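You operate a simulated robot arm through the tools that you are given. There is no shell and no other tool.

The job below is to be done with a simulated robot arm. You get a single attempt, and the scene is never put back.

## Task
Put things in order on the top of the long table. At the end: the brown blotter stands on top of the white papers; the gold spool stands where the black counter stood; one of the rods from the top of the long table is on the clear glass plate; the black counter stands where the brown blotter stood; whatever was shut is shut again. Leave all else as you found it, and nothing knocked over.

Only the result counts: the job must be done as asked and must still hold three seconds after the hand-in. Knocking over, shifting, dropping, spilling or breaking anything else fails it.

## Robot
A 5-joint arm with a two-finger parallel gripper, fixed in place. Base frame: the origin is at the foot of the arm, x ahead of it, y to its left, z up; the work surface is at about z = 0. Readings come in mm, degrees, newtons and seconds.
With the tool pointing down near the work surface it reaches from about 260 to 680 mm from the base axis. Its first joint turns from -66.0 to 66.0 degrees. The tool tilts only in the upright plane through the base axis and itself; it spins freely about its own axis. Payload 2.9 kg.
The tool frame sits at the grasp point between the pads (the TCP): z along the fingers, y along the line on which they close. The tips reach 30 mm beyond it. Largest opening 110 mm; finger width 20, thickness 10; the body of the gripper, 48 by 112 mm, starts 55 mm behind the TCP.
Orientation is that of the tool frame in the base frame, as a unit quaternion [x, y, z, w]. With the fingers straight down and closing along the base's y, the tool's x points along the base's -x, its y along +y and its z along -z.

## Interface
- The arm moves only by the tool play_rows. Its argument "moves" is a list of rows, each a list of 6 numbers: the shift along the tool's x, y, z in mm, then the turn, a rotation vector about the tool's x, y, z in degrees. In form: [[x, y, z, ax, ay, az], ...]. A call has 1 to 20 rows; each row is the pose to reach, as a shift and turn from the pose commanded when the call began, along the tool's axes at that moment. "grip" is the gripper command, from -1 (shut) to 1 (fully open), values between in proportion, set as the call begins (left out, the last holds). Each row takes 0.2 s and may step no farther than 50 mm and 8.6 degrees from the row before; otherwise, or with a gripper value out of range, the whole call is refused. A pose out of reach is approached as far as the arm can. The call stops where the force on the tool passes 40 N (or 10 N more than at its start, if that is more) or the arm is blocked; 0.2 s more then pass. The fingers move at their own pace (about 108 mm/s each) and stop on an object; they squeeze with about 27 N. The grip force told is the motor's: it shows also when the fingers shut on nothing. Time passes only in rows, and 0.2 s behind the last, so rows that repeat a pose let the fingers close. It gives the time, the measured TCP pose, the force on the tool (base axes), the opening and the grip force at its end, in the units of the frame above (readings bear some noise), with the torque about the TCP (base axes, N m) and any sound that the robot's microphone picked up, and new pictures: "show" is both (left out), scene, wrist or none.
- Cameras (640 x 400 px; columns grow to the right, rows downward): "scene" is fixed at [21, -459.1, 576.7]; the picture's right is [0.82, -0.57, 0.00], its down [-0.46, -0.66, -0.59] and it looks along [0.34, 0.49, -0.80] (base axes); focal length 361 px, centre (320, 200). "wrist" rides on the gripper at [72, 17, -103] in the tool frame; the picture's right is [-0.23, 0.97, 0.00], its down [-0.76, -0.18, -0.62] and it looks along [-0.61, -0.14, 0.78] (tool axes); focal length 222 px, centre (320, 200). There is no depth. A picture from a camera that has moved, and an enlarged one, comes with that camera's place and axes in the base frame and with its lens.
- close_up(camera, box): a new picture of the part [left, top, right, bottom] of that camera's present view, enlarged. It takes no simulated time.
- close_job(): hands the job in; it is judged then, once.

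Places have to be worked out from the pictures, the camera data and where the tool is seen. Open the gripper and draw the arm clear of the work before you hand the job in, unless the task says otherwise.

The tools are called after "Call:" as a command line: name --pt "numbers of a row" for each row, then --argument value for the rest, lists and objects as JSON in quotes. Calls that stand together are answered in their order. play_rows: Moves the arm, as the interface text tells. Its arguments: {"type":"object","properties":{"moves":{"type":"array"},"grip":{"type":"number"},"show":{"type":"string","enum":["both","scene","wrist","none"]}},"required":["moves"]} The other tools are called the same way: close_up (camera, box) takes an enlarged picture of a part of a camera's view; close_job () hands the job in.

At the start:

```text
time: 0.0
tool_pos: [305.2, -281.1, 267.8]
tcp_rot: [0.0, 1.0, 0.0, 0.0]
force: [-1.0, 1.2, -0.3]
moment: [-0.01, 0.02, 0.01]
gripper_width: 110.0
grip_force: 0.0
```

scene: 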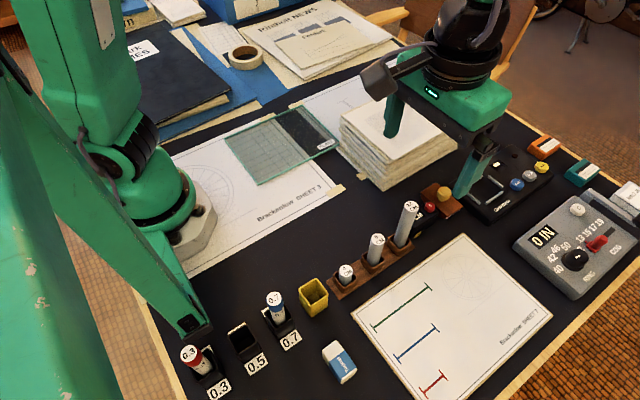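
wrist: 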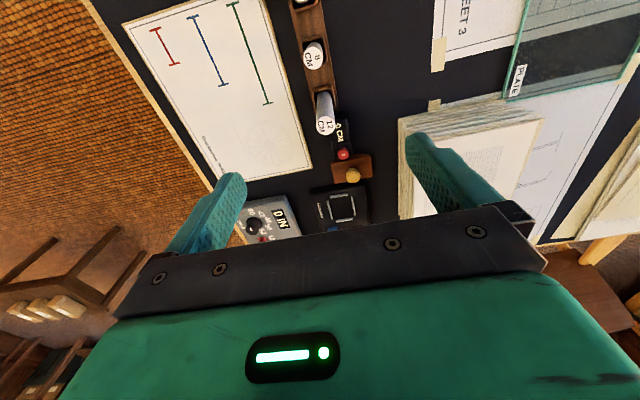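

I start by looking closely at several parts of the scene before moving anything.

Call:
close_up --camera "scene" --box '[160, 160, 480, 400]'

Call:
close_up --camera "scene" --box '[440, 100, 640, 320]'

Call:
close_up --camera "scene" --box '[100, 0, 460, 220]'

Call:
close_up --camera "wrist" --box '[100, 0, 640, 240]'

```text
1.67 times, centred on (320, 280) of scene
camera zoom: at [21.0, -459.1, 576.7], right [0.82, -0.57, 0.0], down [-0.46, -0.66, -0.59], along [0.34, 0.49, -0.8], focal length 602 px, centre (320, 67)
```

zoom: 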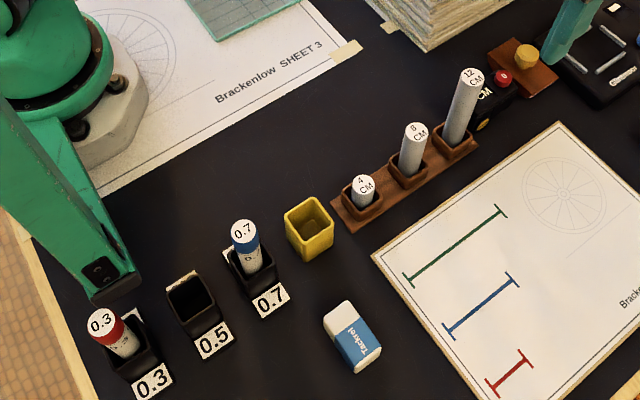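

```text
1.82 times, centred on (540, 210) of scene
camera zoom: at [21.0, -459.1, 576.7], right [0.82, -0.57, 0.0], down [-0.46, -0.66, -0.59], along [0.34, 0.49, -0.8], focal length 657 px, centre (-80, 182)
```

zoom: 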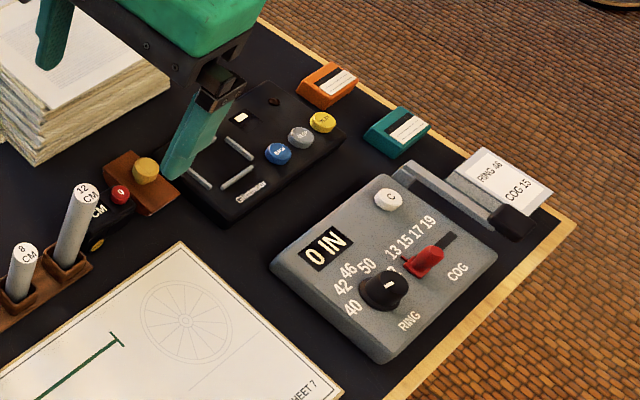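

```text
1.78 times, centred on (280, 110) of scene
camera zoom: at [21.0, -459.1, 576.7], right [0.82, -0.57, 0.0], down [-0.46, -0.66, -0.59], along [0.34, 0.49, -0.8], focal length 642 px, centre (391, 360)
```

zoom: 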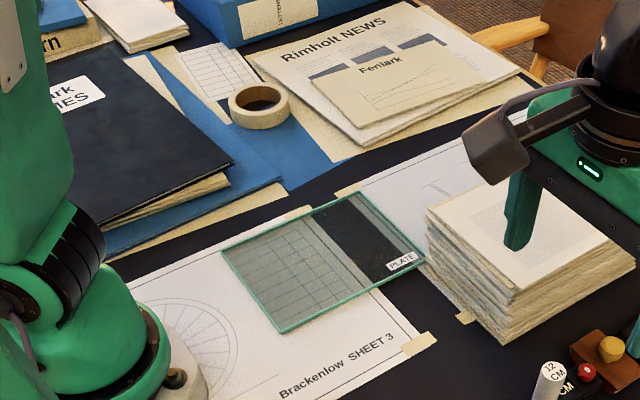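

```text
1.19 times, centred on (370, 120) of wrist
camera zoom: at [231.8, -264.8, 370.9], right [0.23, 0.97, 0.0], down [0.76, -0.18, 0.62], along [0.61, -0.14, -0.78], focal length 263 px, centre (261, 295)
```

zoom: 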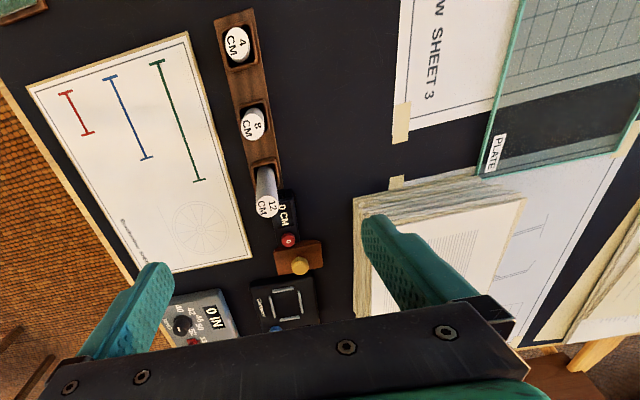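

I need more detail on the counter, the brown block with the knob, and the grey and black boxes, so I enlarge those parts.

Call:
close_up --camera "scene" --box '[390, 160, 490, 240]'

Call:
close_up --camera "scene" --box '[450, 120, 570, 220]'

Call:
close_up --camera "scene" --box '[510, 150, 640, 310]'

Call:
close_up --camera "wrist" --box '[230, 60, 390, 240]'

Call:
close_up --camera "scene" --box '[0, 240, 240, 400]'

Call:
close_up --camera "scene" --box '[100, 0, 300, 130]'

Call:
close_up --camera "scene" --box '[440, 0, 640, 130]'

Call:
close_up --camera "wrist" --box '[0, 180, 200, 400]'

```text
5.00 times, centred on (440, 200) of scene
camera zoom: at [21.0, -459.1, 576.7], right [0.82, -0.57, 0.0], down [-0.46, -0.66, -0.59], along [0.34, 0.49, -0.8], focal length 1806 px, centre (-280, 200)
```

zoom: 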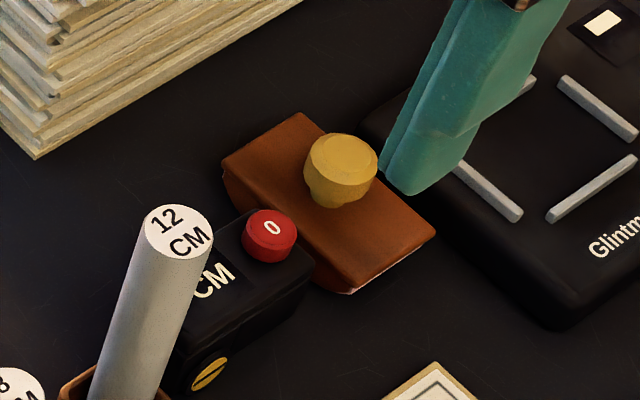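

```text
4.00 times, centred on (510, 170) of scene
camera zoom: at [21.0, -459.1, 576.7], right [0.82, -0.57, 0.0], down [-0.46, -0.66, -0.59], along [0.34, 0.49, -0.8], focal length 1445 px, centre (-440, 320)
```

zoom: 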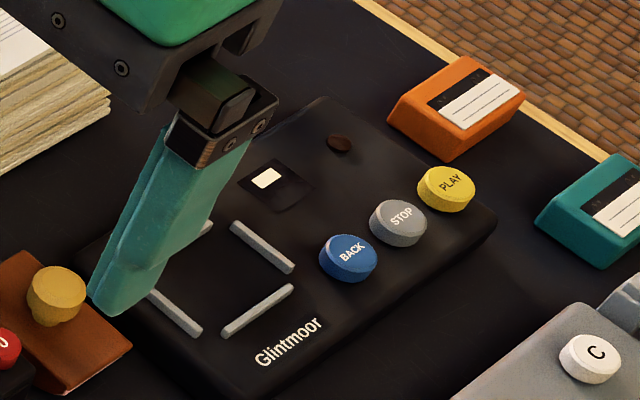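

```text
2.50 times, centred on (575, 230) of scene
camera zoom: at [21.0, -459.1, 576.7], right [0.82, -0.57, 0.0], down [-0.46, -0.66, -0.59], along [0.34, 0.49, -0.8], focal length 903 px, centre (-318, 125)
```

zoom: 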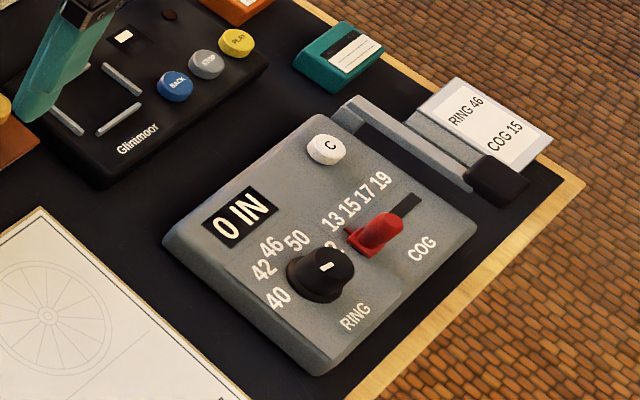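

```text
2.22 times, centred on (310, 150) of wrist
camera zoom: at [231.8, -264.8, 370.9], right [0.23, 0.97, 0.0], down [0.76, -0.18, 0.62], along [0.61, -0.14, -0.78], focal length 494 px, centre (342, 311)
```

zoom: 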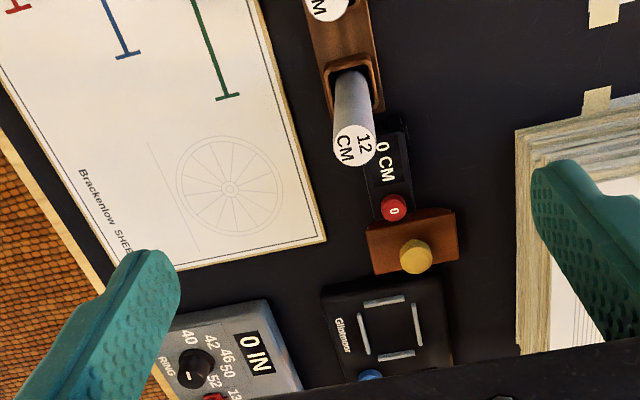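

```text
2.50 times, centred on (120, 320) of scene
camera zoom: at [21.0, -459.1, 576.7], right [0.82, -0.57, 0.0], down [-0.46, -0.66, -0.59], along [0.34, 0.49, -0.8], focal length 903 px, centre (820, -100)
```

zoom: 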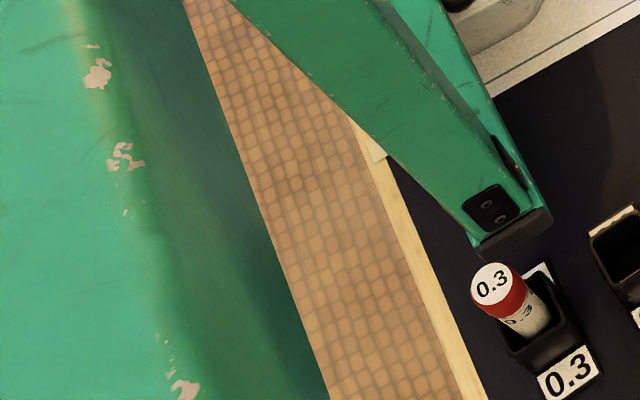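

```text
3.08 times, centred on (200, 65) of scene
camera zoom: at [21.0, -459.1, 576.7], right [0.82, -0.57, 0.0], down [-0.46, -0.66, -0.59], along [0.34, 0.49, -0.8], focal length 1111 px, centre (689, 615)
```

zoom: 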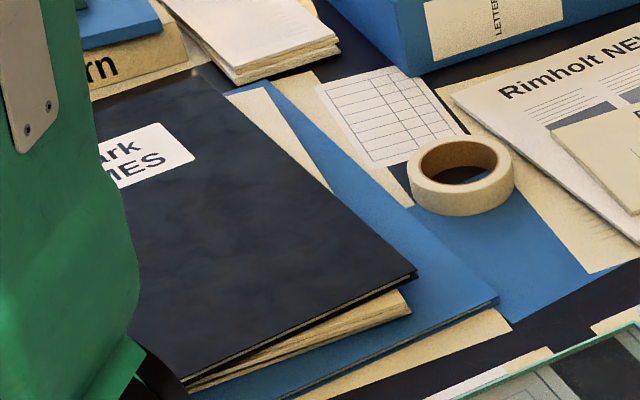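

```text
3.08 times, centred on (540, 65) of scene
camera zoom: at [21.0, -459.1, 576.7], right [0.82, -0.57, 0.0], down [-0.46, -0.66, -0.59], along [0.34, 0.49, -0.8], focal length 1111 px, centre (-357, 615)
```

zoom: 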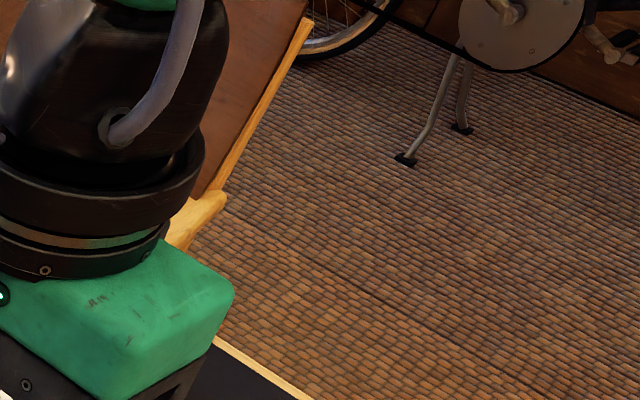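

```text
1.82 times, centred on (100, 290) of wrist
camera zoom: at [231.8, -264.8, 370.9], right [0.23, 0.97, 0.0], down [0.76, -0.18, 0.62], along [0.61, -0.14, -0.78], focal length 404 px, centre (720, 36)
```

zoom: 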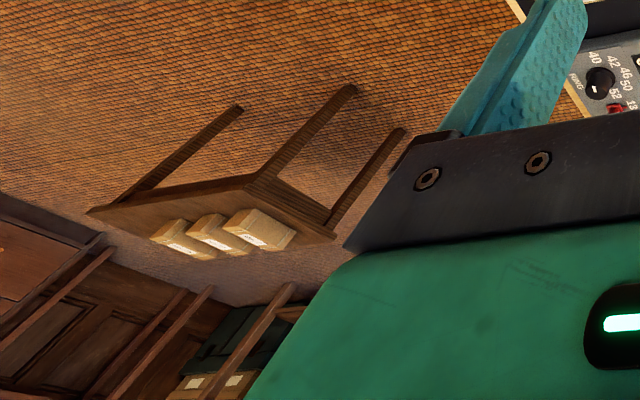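

The blotter (brown block with a gold knob) and the counter (black, "0 CM", red button) stand side by side near (447,-256). I can't see a gold spool anywhere, so I swing the arm over the table at a safe height to search with the wrist camera.

Call:
play_rows --pt "0 45 -10 0 0 0" --pt "0 90 -20 0 0 0" --pt "0 135 -30 0 0 0" --pt "0 180 -30 0 0 0" --pt "0 225 -30 0 0 0" --pt "0 270 -30 0 0 0"

```text
time: 1.4
tool_pos: [305.3, -9.9, 297.4]
tcp_rot: [0.001, 1.0, 0.0, 0.0]
force: [0.2, 0.8, 0.1]
moment: [-0.01, -0.02, -0.03]
gripper_width: 110.2
grip_force: 0.3
camera wrist: at [232.0, 6.0, 401.0], right [0.23, 0.97, 0.0], down [0.76, -0.18, 0.62], along [0.61, -0.14, -0.78], focal length 222 px, centre (320, 200)
```

scene: 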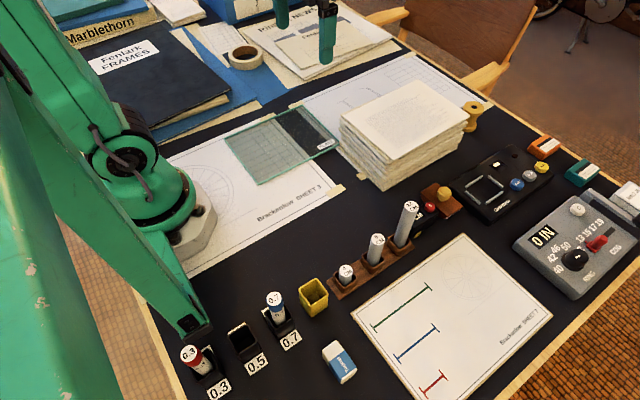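
wrist: 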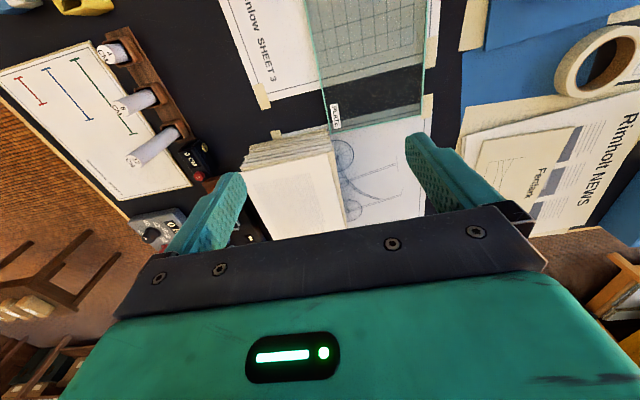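

The gold spool is now visible behind the paper stack. I enlarge it and the neighbouring things.

Call:
close_up --camera "scene" --box '[430, 80, 530, 150]'

Call:
close_up --camera "scene" --box '[390, 160, 490, 240]'

Call:
close_up --camera "scene" --box '[330, 80, 490, 200]'

Call:
close_up --camera "scene" --box '[440, 130, 570, 230]'

Call:
close_up --camera "scene" --box '[320, 190, 440, 300]'

Call:
close_up --camera "wrist" --box '[80, 20, 280, 260]'

```text
5.71 times, centred on (480, 115) of scene
camera zoom: at [20.9, -459.1, 576.7], right [0.82, -0.57, 0.0], down [-0.46, -0.66, -0.59], along [0.34, 0.49, -0.8], focal length 2064 px, centre (-594, 686)
```

zoom: 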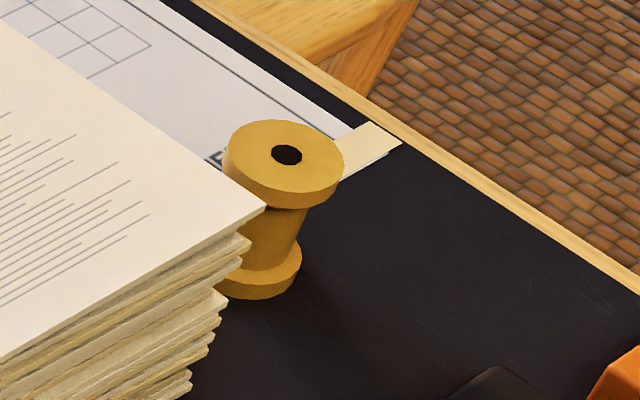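

```text
5.00 times, centred on (440, 200) of scene
camera zoom: at [20.9, -459.1, 576.7], right [0.82, -0.57, 0.0], down [-0.46, -0.66, -0.59], along [0.34, 0.49, -0.8], focal length 1806 px, centre (-280, 200)
```

zoom: 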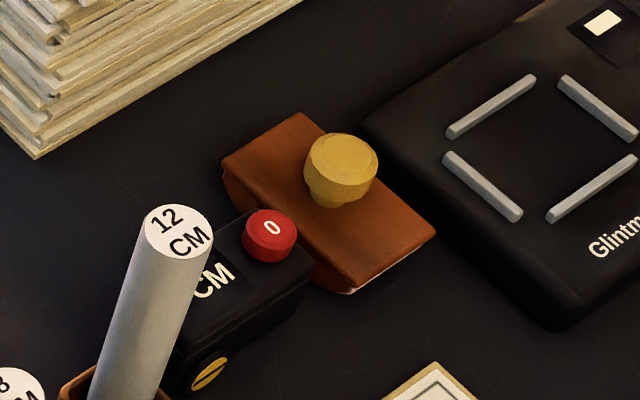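

```text
3.33 times, centred on (410, 140) of scene
camera zoom: at [20.9, -459.1, 576.7], right [0.82, -0.57, 0.0], down [-0.46, -0.66, -0.59], along [0.34, 0.49, -0.8], focal length 1204 px, centre (20, 400)
```

zoom: 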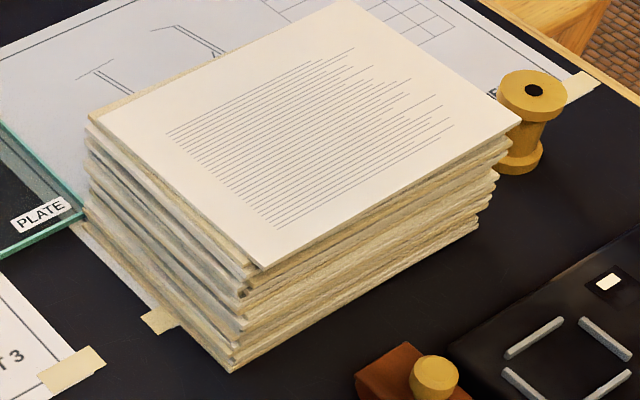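

```text
4.00 times, centred on (505, 180) of scene
camera zoom: at [20.9, -459.1, 576.7], right [0.82, -0.57, 0.0], down [-0.46, -0.66, -0.59], along [0.34, 0.49, -0.8], focal length 1445 px, centre (-420, 280)
```

zoom: 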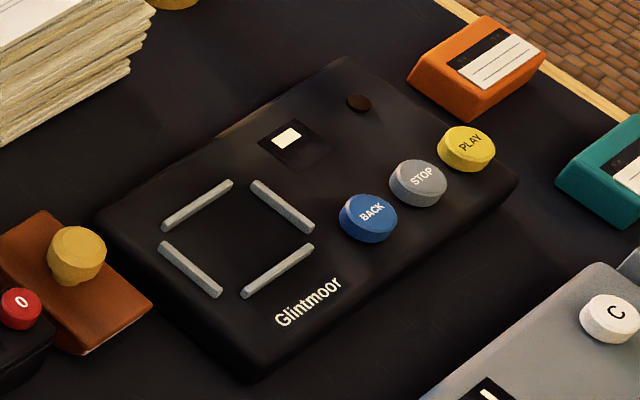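

```text
3.64 times, centred on (380, 245) of scene
camera zoom: at [20.9, -459.1, 576.7], right [0.82, -0.57, 0.0], down [-0.46, -0.66, -0.59], along [0.34, 0.49, -0.8], focal length 1314 px, centre (102, 36)
```

zoom: 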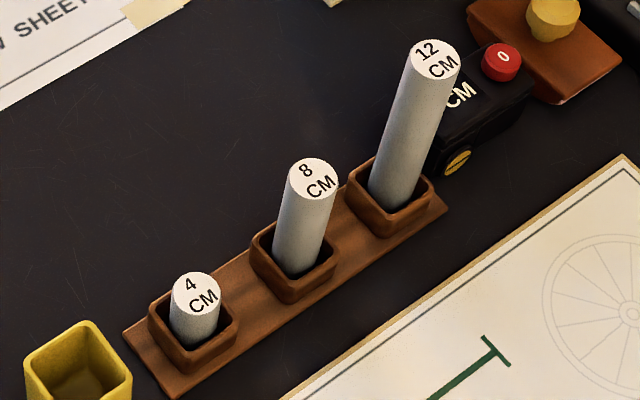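

```text
1.67 times, centred on (180, 140) of wrist
camera zoom: at [232.0, 6.0, 401.0], right [0.23, 0.97, 0.0], down [0.76, -0.18, 0.62], along [0.61, -0.14, -0.78], focal length 370 px, centre (553, 300)
```

zoom: 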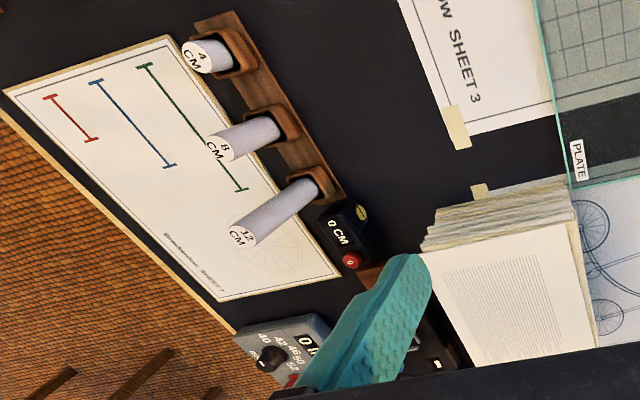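

The spool stands behind the paper stack, so nothing needs opening. For precise places I move the wrist camera over the counter and blotter.

Call:
play_rows --pt "-10 -48 0 0 0 0" --pt "-20 -95 0 0 0 0" --pt "-30 -142 0 0 0 0" --pt "-40 -189 10 0 0 0" --pt "-50 -236 20 0 0 0" --pt "-55 -250 60 0 0 0" --pt "-55 -250 100 0 0 0" --pt "-55 -250 110 0 0 0"

```text
time: 3.2
tool_pos: [360.1, -261.6, 186.0]
tcp_rot: [0.0, 1.0, 0.0, 0.001]
force: [-1.5, -0.1, -0.2]
moment: [-0.01, 0.02, 0.03]
gripper_width: 110.0
grip_force: 0.1
camera wrist: at [287.4, -245.1, 290.6], right [0.23, 0.97, 0.0], down [0.76, -0.18, 0.62], along [0.61, -0.14, -0.78], focal length 222 px, centre (320, 200)
```

scene: 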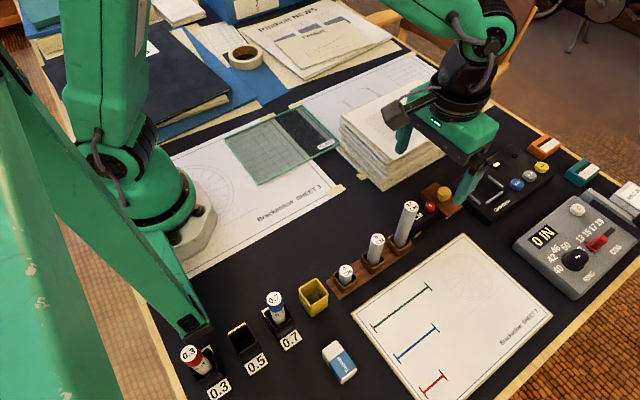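
wrist: 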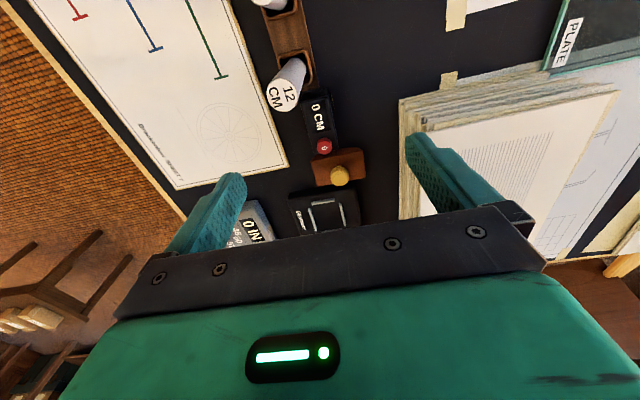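

The counter and blotter lie between the fingers in the wrist view; I enlarge for measuring.

Call:
close_up --camera "wrist" --box '[270, 80, 390, 210]'

Call:
close_up --camera "wrist" --box '[240, 0, 340, 140]'

Call:
close_up --camera "wrist" --box '[380, 0, 640, 260]'

```text
3.08 times, centred on (330, 145) of wrist
camera zoom: at [287.4, -245.1, 290.6], right [0.23, 0.97, 0.0], down [0.76, -0.18, 0.62], along [0.61, -0.14, -0.78], focal length 684 px, centre (289, 369)
```

zoom: 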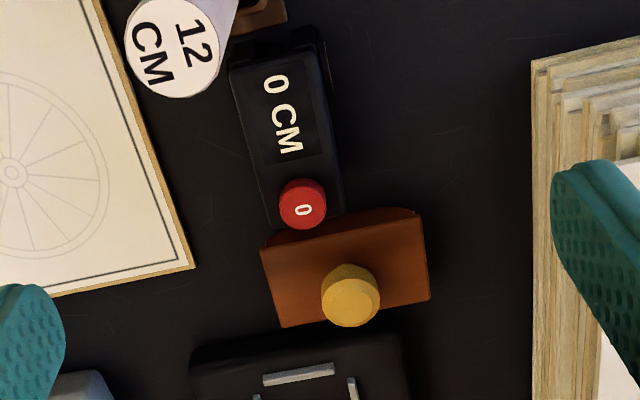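

```text
2.86 times, centred on (290, 70) of wrist
camera zoom: at [287.4, -245.1, 290.6], right [0.23, 0.97, 0.0], down [0.76, -0.18, 0.62], along [0.61, -0.14, -0.78], focal length 635 px, centre (406, 571)
```

zoom: 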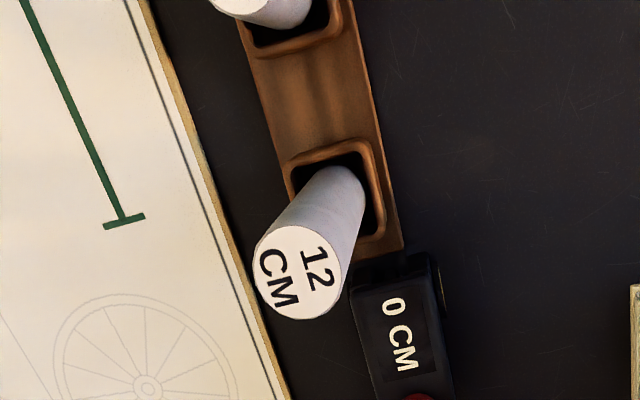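

```text
1.54 times, centred on (510, 130) of wrist
camera zoom: at [287.4, -245.1, 290.6], right [0.23, 0.97, 0.0], down [0.76, -0.18, 0.62], along [0.61, -0.14, -0.78], focal length 342 px, centre (28, 308)
```

zoom: 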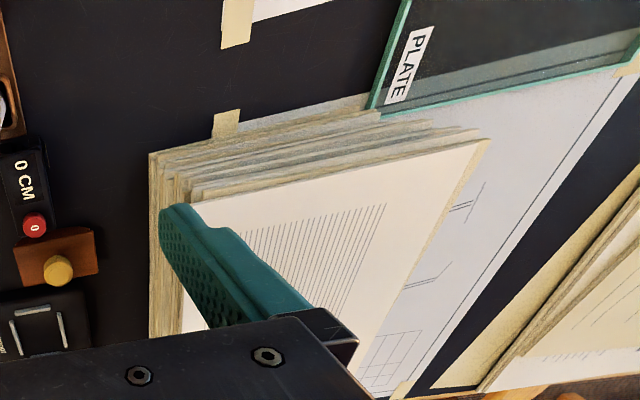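

The blotter body spans about x 424–467, y −291…−222, with its knob centred near (445.5,−256) and a knob top at z≈50. I narrow the fingers to about 60 mm and move above the knob to check alignment.

Call:
play_rows --grip 0.1 --pt "-43 2.4 10 0 0 0" --pt "-85.3 4.8 20 0 0 0" --pt "-85.3 4.8 50 0 0 0" --pt "-85.3 4.8 75 0 0 0" --pt "-85.3 4.8 75 0 0 0"

Call:
close_up --camera "wrist" --box '[220, 60, 420, 230]'

Call:
close_up --camera "scene" --box '[380, 140, 500, 240]'

```text
time: 4.4
tool_pos: [446.1, -256.7, 112.5]
tcp_rot: [-0.001, 1.0, 0.0, 0.0]
force: [-0.2, 1.0, -0.3]
moment: [0.01, 0.05, -0.02]
gripper_width: 60.5
grip_force: 0.1
camera wrist: at [372.8, -240.1, 215.8], right [0.23, 0.97, 0.0], down [0.76, -0.18, 0.62], along [0.61, -0.14, -0.78], focal length 222 px, centre (320, 200)
```

scene: 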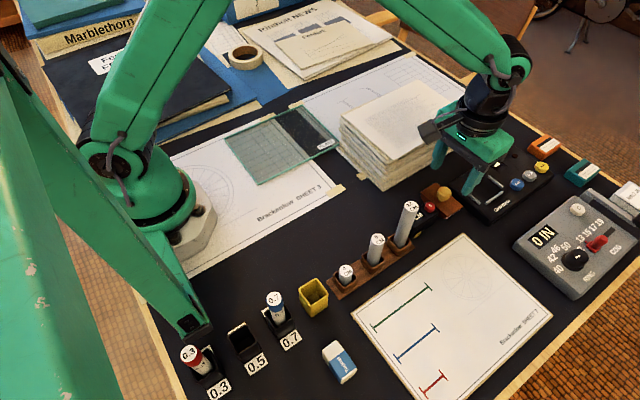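
wrist: 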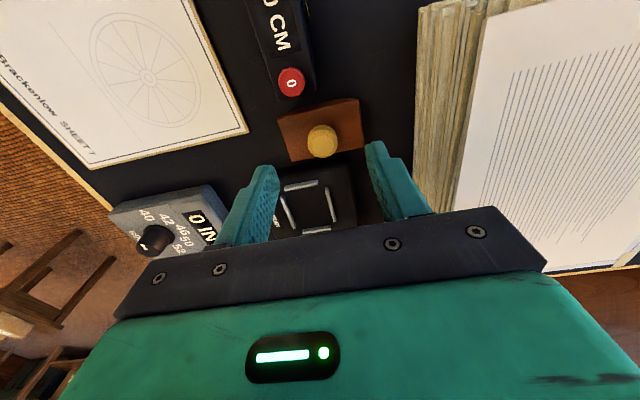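

```text
2.35 times, centred on (320, 145) of wrist
camera zoom: at [372.8, -240.1, 215.8], right [0.23, 0.97, 0.0], down [0.76, -0.18, 0.62], along [0.61, -0.14, -0.78], focal length 523 px, centre (320, 329)
```

zoom: 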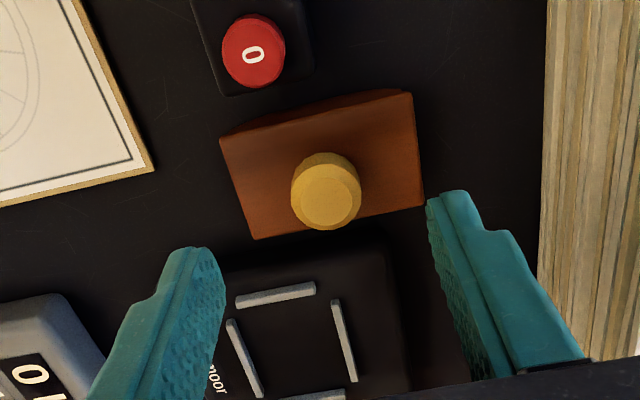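

```text
4.00 times, centred on (440, 190) of scene
camera zoom: at [21.0, -459.1, 576.7], right [0.82, -0.57, 0.0], down [-0.46, -0.66, -0.59], along [0.34, 0.49, -0.8], focal length 1445 px, centre (-160, 240)
```

zoom: 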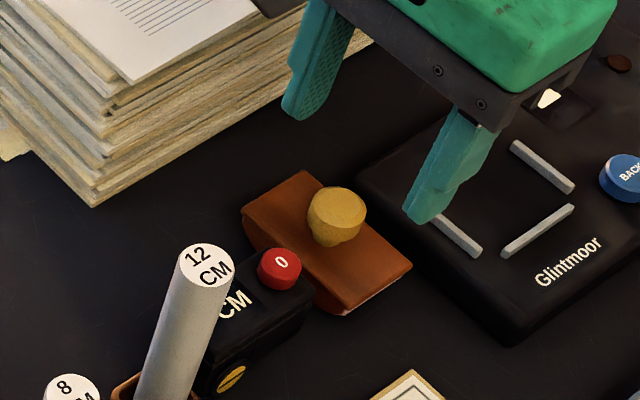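

The knob centre is about (447,−255) with its top near z=50, well between the fingers. I lower until the tips are around z=30, keeping the grip open.

Call:
play_rows --pt "-1.5 1.0 20 0 0 0" --pt "-1.5 1.0 38 0 0 0" --pt "-1.5 1.0 48 0 0 0" --pt "-1.5 1.0 52.8 0 0 0" --pt "-1.5 1.0 52.8 0 0 0"

Call:
close_up --camera "wrist" --box '[220, 60, 420, 230]'

Call:
close_up --camera "scene" --box '[380, 140, 500, 240]'

```text
time: 5.6
tool_pos: [447.5, -254.9, 58.6]
tcp_rot: [0.0, 1.0, 0.0, 0.0]
force: [-0.1, 0.1, 0.8]
moment: [0.01, -0.01, 0.0]
gripper_width: 60.4
grip_force: 0.1
camera wrist: at [373.5, -239.1, 162.8], right [0.23, 0.97, 0.0], down [0.76, -0.18, 0.62], along [0.61, -0.14, -0.78], focal length 222 px, centre (320, 200)
```

scene: 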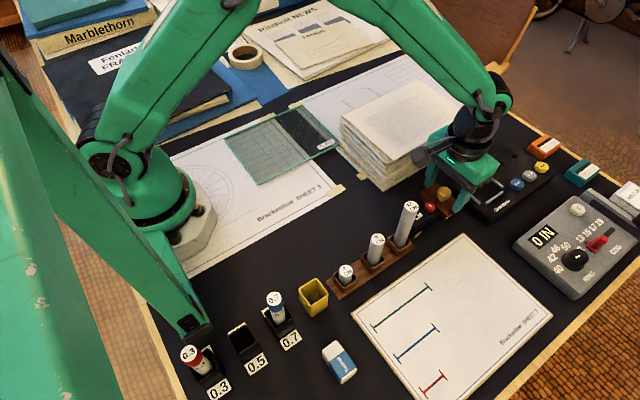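
wrist: 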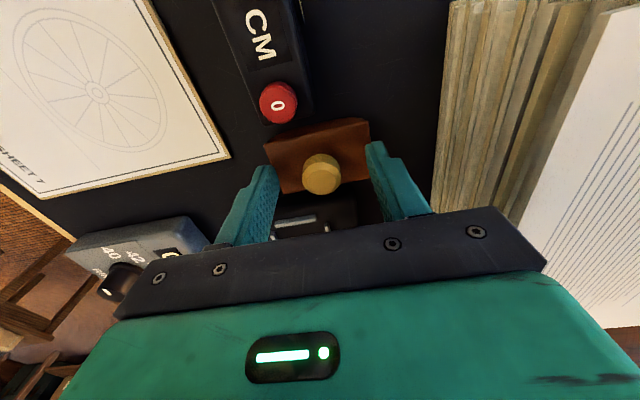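

```text
2.35 times, centred on (320, 145) of wrist
camera zoom: at [373.5, -239.1, 162.8], right [0.23, 0.97, 0.0], down [0.76, -0.18, 0.62], along [0.61, -0.14, -0.78], focal length 523 px, centre (320, 329)
```

zoom: 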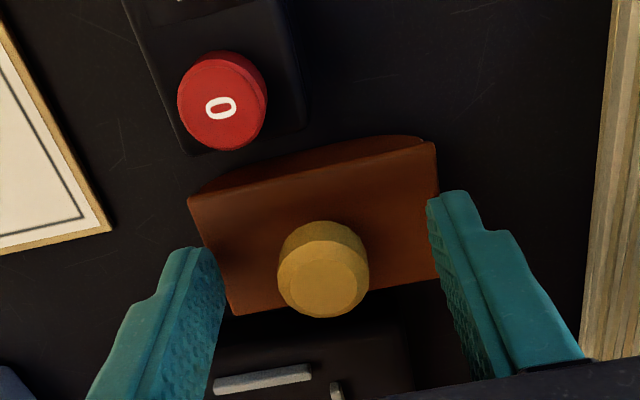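

```text
4.00 times, centred on (440, 190) of scene
camera zoom: at [21.0, -459.1, 576.7], right [0.82, -0.57, 0.0], down [-0.46, -0.66, -0.59], along [0.34, 0.49, -0.8], focal length 1445 px, centre (-160, 240)
```

zoom: 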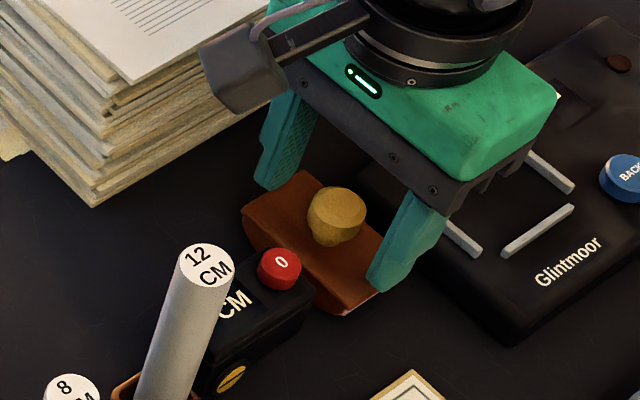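

The knob is centred between the fingers (knob centre ≈ (447,−255.7)). I close the gripper on it.

Call:
play_rows --grip -1 --pt "0 0 0 0 0 0" --pt "0 0 0 0 0 0" --pt "0 0 0 0 0 0" --pt "0 0 0 0 0 0"

Call:
close_up --camera "wrist" --box '[220, 60, 420, 230]'

```text
time: 6.6
tool_pos: [447.4, -255.4, 59.1]
tcp_rot: [0.0, 1.0, 0.0, 0.0]
force: [-0.2, -0.3, 0.0]
moment: [0.02, 0.01, 0.01]
gripper_width: 23.8
grip_force: 26.7
camera wrist: at [373.5, -239.1, 163.0], right [0.23, 0.97, 0.0], down [0.76, -0.18, 0.62], along [0.61, -0.14, -0.78], focal length 222 px, centre (320, 200)
```

scene: 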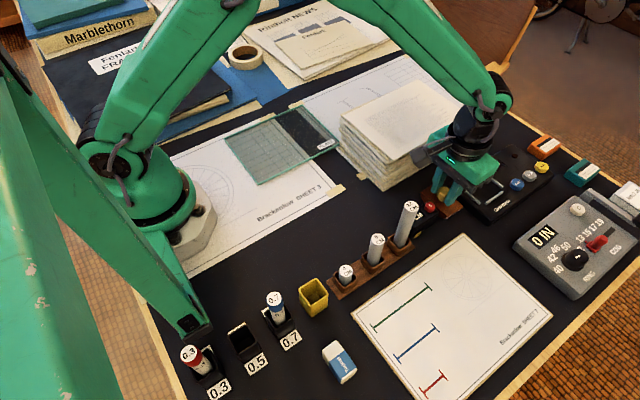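
wrist: 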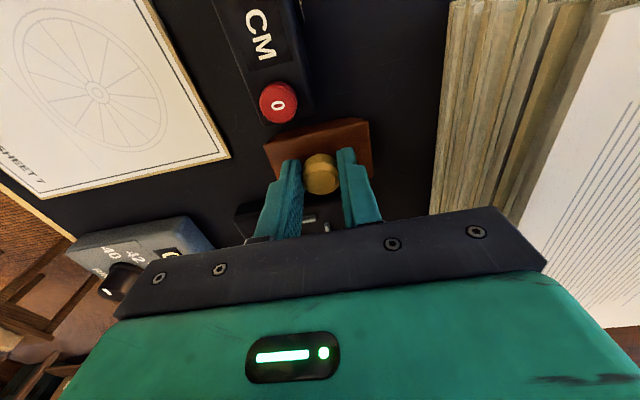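

```text
2.35 times, centred on (320, 145) of wrist
camera zoom: at [373.5, -239.1, 163.0], right [0.23, 0.97, 0.0], down [0.76, -0.18, 0.62], along [0.61, -0.14, -0.78], focal length 523 px, centre (320, 329)
```

zoom: 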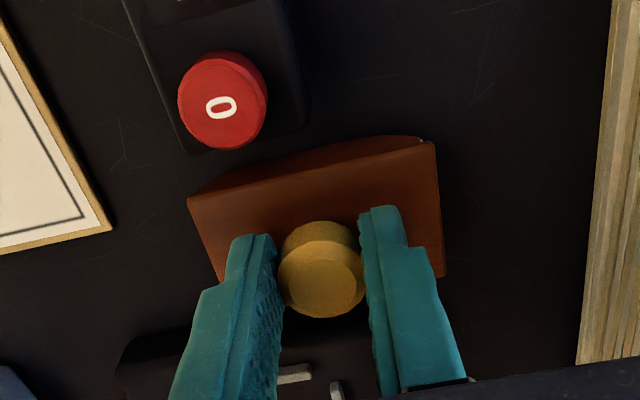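

The knob is held at 23.8 mm. I lift straight up and check that the blotter comes along.

Call:
play_rows --pt "0 0 -5 0 0 0" --pt "0 0 -20 0 0 0" --pt "0 0 -50 0 0 0" --pt "0 0 -90 0 0 0" --pt "0 0 -135 0 0 0" --pt "0 0 -140 0 0 0"

Call:
close_up --camera "wrist" --box '[220, 60, 420, 230]'

Call:
close_up --camera "scene" --box '[360, 80, 540, 240]'

```text
time: 8.0
tool_pos: [447.0, -255.5, 199.5]
tcp_rot: [-0.001, 1.0, -0.001, 0.0]
force: [0.0, 0.2, -0.2]
moment: [0.03, 0.03, 0.03]
gripper_width: 23.5
grip_force: 26.6
camera wrist: at [373.8, -238.8, 303.5], right [0.23, 0.97, 0.0], down [0.76, -0.18, 0.62], along [0.61, -0.14, -0.78], focal length 222 px, centre (320, 200)
```

scene: 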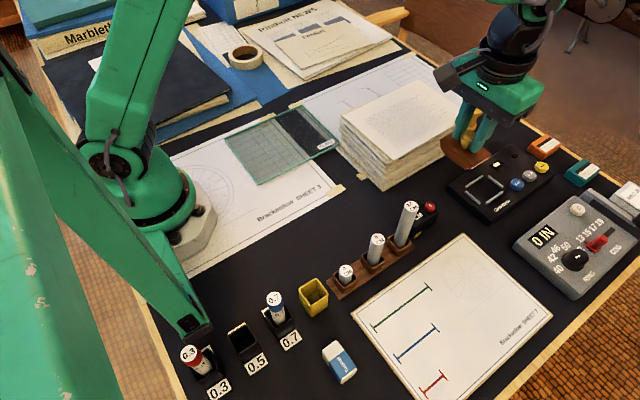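
wrist: 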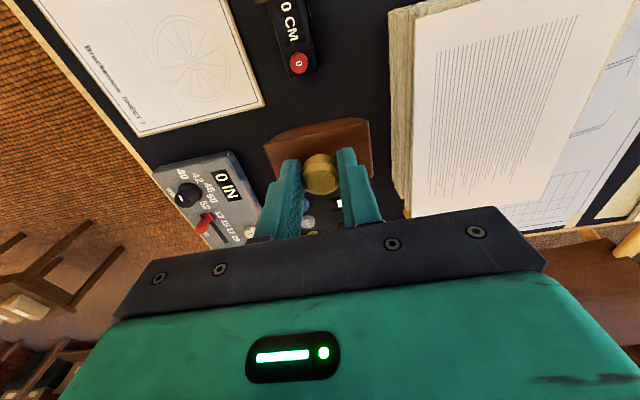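

```text
2.35 times, centred on (320, 145) of wrist
camera zoom: at [373.8, -238.8, 303.5], right [0.23, 0.97, 0.0], down [0.76, -0.18, 0.62], along [0.61, -0.14, -0.78], focal length 523 px, centre (320, 329)
```

zoom: 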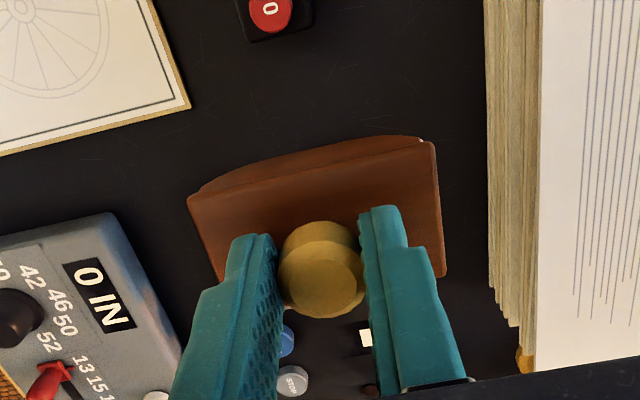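

```text
2.50 times, centred on (450, 160) of scene
camera zoom: at [21.0, -459.1, 576.7], right [0.82, -0.57, 0.0], down [-0.46, -0.66, -0.59], along [0.34, 0.49, -0.8], focal length 903 px, centre (-5, 300)
```

zoom: 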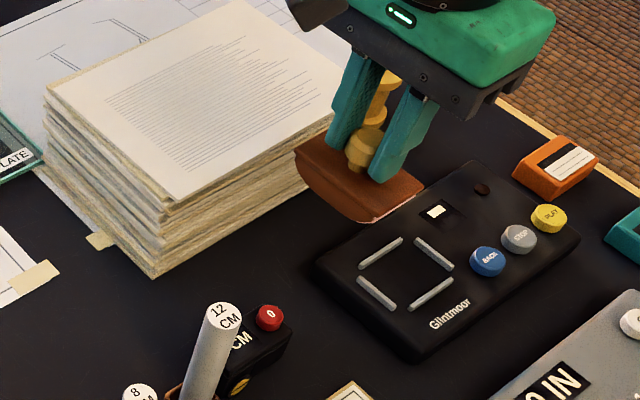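

The blotter hangs level from the fingers; it is a rocker with a curved underside. From both cameras the stack's top sheet is at z≈86, x 392–600, y −165…−10, so I carry the blotter over its middle at this height.

Call:
play_rows --pt "-10 40 0 0 0 0" --pt "-21 80 0 0 0 0" --pt "-32 120 0 0 0 0" --pt "-43 150 0 0 0 0" --pt "-43 167.3 0 0 0 0" --pt "-43 167.3 20 0 0 0" --pt "-43 167.3 35 0 0 0" --pt "-43 167.3 40 0 0 0"

Call:
close_up --camera "scene" --box '[320, 60, 500, 200]'

Call:
close_up --camera "wrist" --box '[160, 40, 520, 240]'

```text
time: 9.8
tool_pos: [488.7, -87.9, 159.1]
tcp_rot: [0.0, 1.0, 0.001, 0.0]
force: [0.9, 0.1, -1.1]
moment: [-0.01, 0.03, -0.01]
gripper_width: 23.8
grip_force: 27.1
camera wrist: at [416.5, -72.1, 262.3], right [0.23, 0.97, 0.0], down [0.76, -0.18, 0.62], along [0.61, -0.14, -0.78], focal length 222 px, centre (320, 200)
```

scene: 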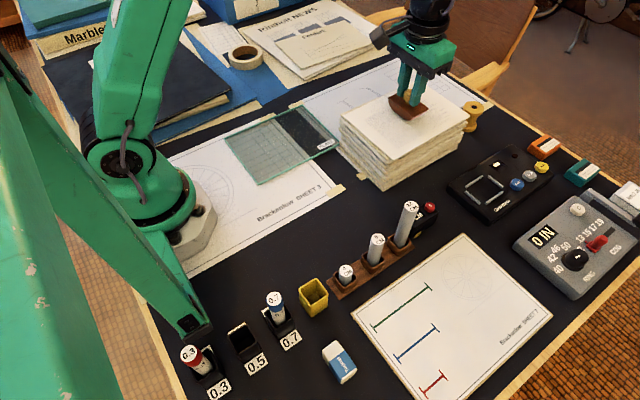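
wrist: 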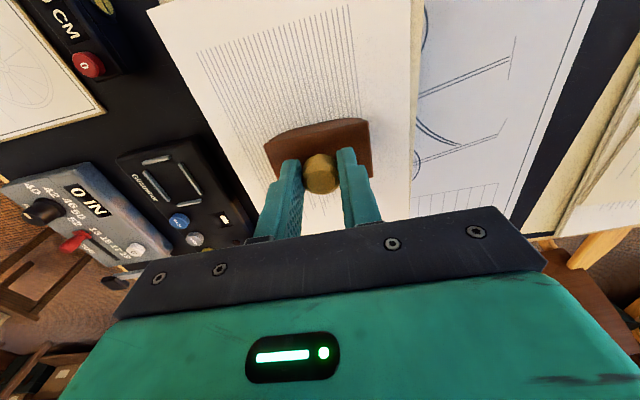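

```text
2.86 times, centred on (410, 130) of scene
camera zoom: at [21.0, -459.1, 576.7], right [0.82, -0.57, 0.0], down [-0.46, -0.66, -0.59], along [0.34, 0.49, -0.8], focal length 1032 px, centre (63, 400)
```

zoom: 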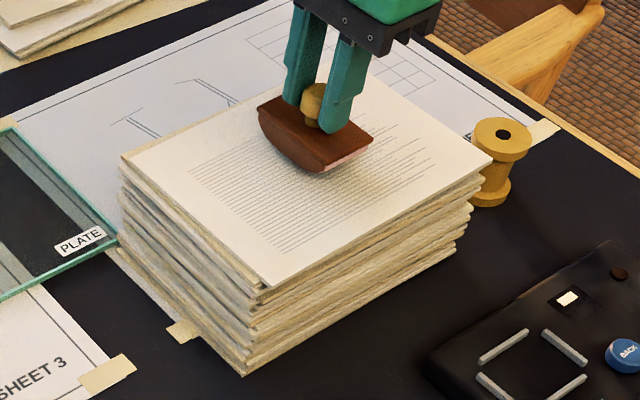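

```text
1.78 times, centred on (340, 140) of wrist
camera zoom: at [416.5, -72.1, 262.3], right [0.23, 0.97, 0.0], down [0.76, -0.18, 0.62], along [0.61, -0.14, -0.78], focal length 395 px, centre (284, 307)
```

zoom: 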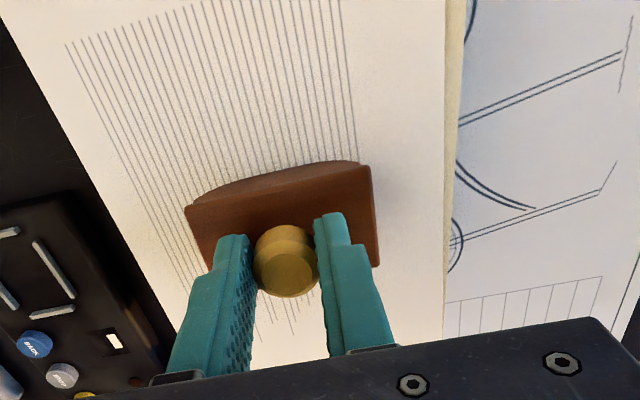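

The blotter hovers a bit above the sheet. I lower it in small steps and watch the vertical force.

Call:
play_rows --pt "0 0 4 0 0 0" --pt "0 0 8 0 0 0" --pt "0 0 8 0 0 0" --show "scene"

Call:
close_up --camera "scene" --box '[370, 80, 460, 140]'

```text
time: 10.6
tool_pos: [490.7, -87.7, 150.3]
tcp_rot: [-0.001, 1.0, 0.0, 0.0]
force: [-0.3, 0.7, 0.7]
moment: [-0.02, 0.05, 0.02]
gripper_width: 23.8
grip_force: 27.5
```

scene: 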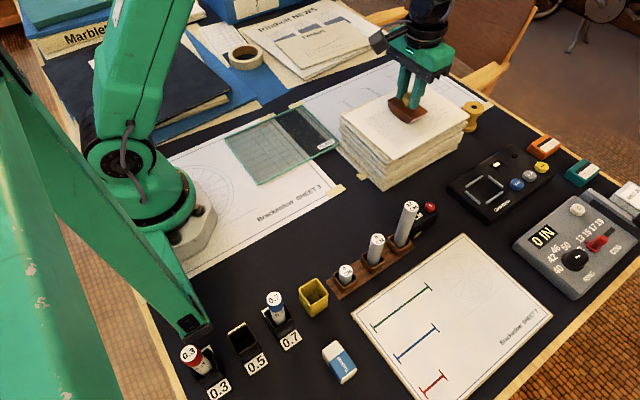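

```text
6.67 times, centred on (415, 110) of scene
camera zoom: at [21.0, -459.1, 576.7], right [0.82, -0.57, 0.0], down [-0.46, -0.66, -0.59], along [0.34, 0.49, -0.8], focal length 2408 px, centre (-313, 800)
```

zoom: 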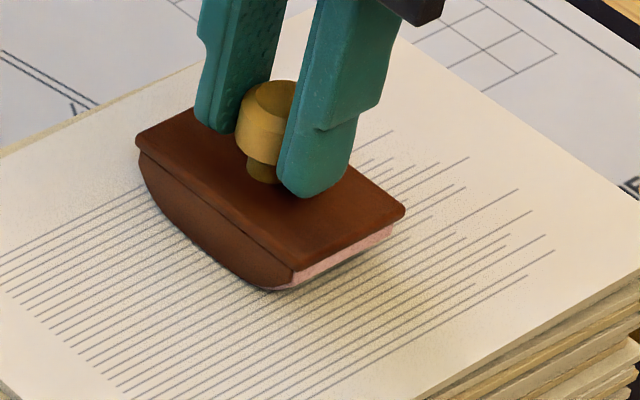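

It's only a few millimetres above the paper with no contact force yet. I keep lowering by 2 mm at a time.

Call:
play_rows --pt "0 0 2 0 0 0" --pt "0 0 2 0 0 0" --show "none"

Call:
close_up --camera "scene" --box '[370, 80, 460, 140]'

```text
time: 11.2
tool_pos: [489.1, -88.4, 151.0]
tcp_rot: [0.0, 1.0, 0.0, 0.001]
force: [-9.5, 0.2, 22.9]
moment: [0.02, 0.51, -0.03]
gripper_width: 23.8
grip_force: 26.8
```

```text
6.67 times, centred on (415, 110) of scene
camera zoom: at [20.8, -459.1, 576.8], right [0.82, -0.57, 0.0], down [-0.46, -0.66, -0.59], along [0.34, 0.49, -0.8], focal length 2408 px, centre (-313, 800)
```

zoom: 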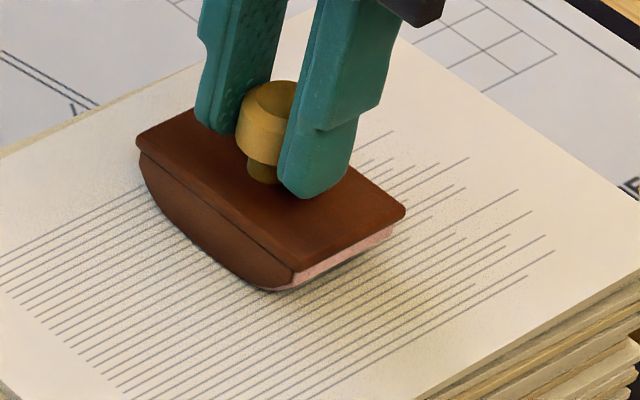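

Contact: 23 N at z≈151, so the blotter sits on the paper. I back off 2 mm to relieve the pressure and check.

Call:
play_rows --pt "0 0 -1 0 0 0" --pt "0 0 -1.6 0 0 0" --pt "0 0 -1.6 0 0 0" --show "none"

```text
time: 12.0
tool_pos: [490.2, -86.6, 150.9]
tcp_rot: [0.0, 1.0, -0.001, 0.001]
force: [-2.2, -1.9, 12.2]
moment: [-0.09, -0.07, -0.01]
gripper_width: 23.7
grip_force: 26.7
```

Still 12 N pressing; I ease up another millimetre.

Call:
play_rows --pt "0 0 -1.0 0 0 0" --pt "0 0 -1.0 0 0 0" --show "none"

```text
time: 12.6
tool_pos: [489.7, -87.3, 150.6]
tcp_rot: [0.0, 1.0, 0.0, -0.001]
force: [1.1, 0.3, 1.3]
moment: [0.0, -0.04, -0.03]
gripper_width: 23.9
grip_force: 27.1
```

The force is near zero with the blotter resting on the paper. I open the fingers a little to release it and look.

Call:
play_rows --grip -0.15 --pt "0 0 0 0 0 0" --pt "0 0 0 0 0 0" --pt "0 0 0 0 0 0"

Call:
close_up --camera "scene" --box '[370, 80, 460, 140]'

```text
time: 13.4
tool_pos: [490.1, -87.7, 152.1]
tcp_rot: [0.0, 1.0, 0.0, 0.0]
force: [-0.2, 0.1, -0.4]
moment: [0.0, -0.03, 0.0]
gripper_width: 46.6
grip_force: 0.1
camera wrist: at [416.7, -71.6, 255.7], right [0.23, 0.97, 0.0], down [0.76, -0.18, 0.62], along [0.61, -0.14, -0.78], focal length 222 px, centre (320, 200)
```

scene: 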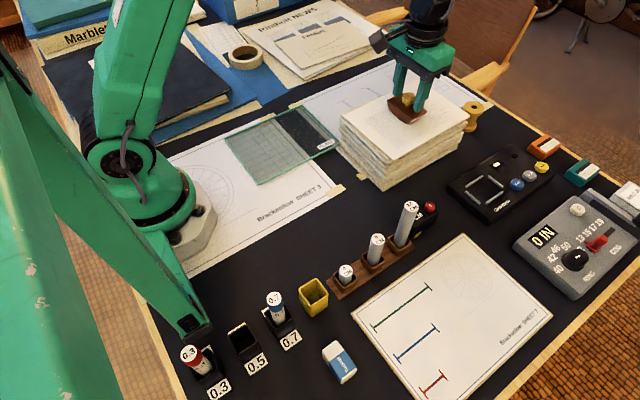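
wrist: 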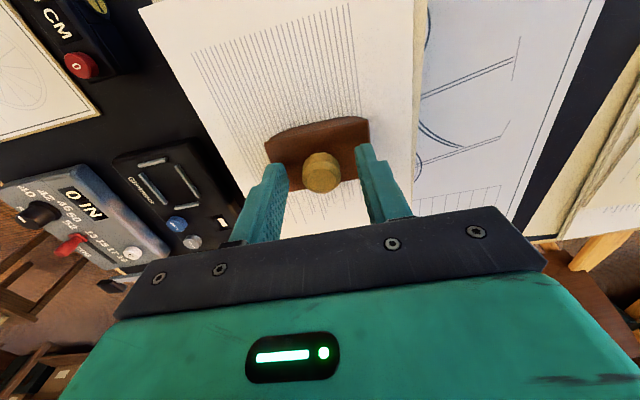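

```text
6.67 times, centred on (415, 110) of scene
camera zoom: at [21.0, -459.1, 576.7], right [0.82, -0.57, 0.0], down [-0.46, -0.66, -0.59], along [0.34, 0.49, -0.8], focal length 2408 px, centre (-313, 800)
```

zoom: 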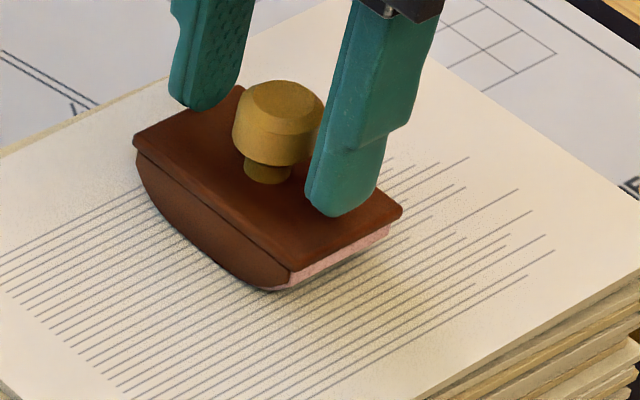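

The blotter stands on the papers by itself. I lift off, and on the way to the counter I spin the tool so the camera sits on the far side, away from the tall rod.

Call:
play_rows --pt "0 0 -10 0 0 0" --pt "0 0 -35 0 0 0" --pt "0 0 -60 0 0 8.5" --pt "8 -12 -60 0 0 17" --pt "16 -26 -60 0 0 25.5" --pt "26 -42 -60 0 0 34" --pt "36 -58 -60 0 0 42.5" --pt "46 -74 -60 0 0 51" --pt "56 -90 -60 0 0 59.5" --pt "66 -106 -60 0 0 68" --pt "76 -122 -60 0 0 76.5" --pt "86 -138 -60 0 0 85" --pt "96 -154 -60 0 0 93.5" --pt "104 -166 -60 0 0 102" --pt "108 -172 -60 0 0 110.5" --pt "111.5 -178 -60 0 0 119" --pt "111.5 -178 -60 0 0 127.5" --pt "111.5 -178 -60 0 0 136" --pt "111.5 -178 -60 0 0 144.5" --pt "111.5 -178 -60 0 0 153" --show "scene"

```text
time: 17.6
tool_pos: [378.5, -267.1, 211.0]
tcp_rot: [0.973, 0.232, 0.0, -0.001]
force: [-0.5, -1.2, -0.1]
moment: [0.04, 0.02, -0.03]
gripper_width: 46.6
grip_force: 0.1
```

scene: 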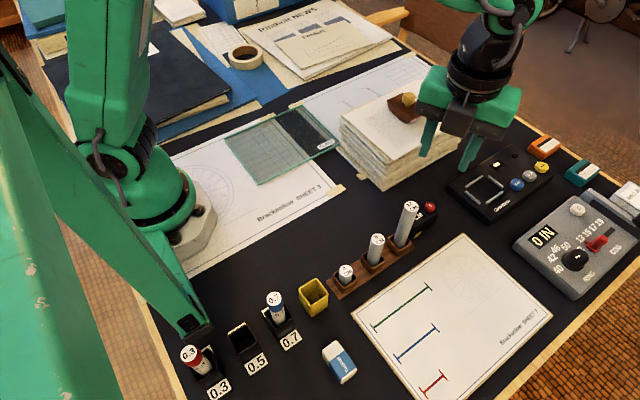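

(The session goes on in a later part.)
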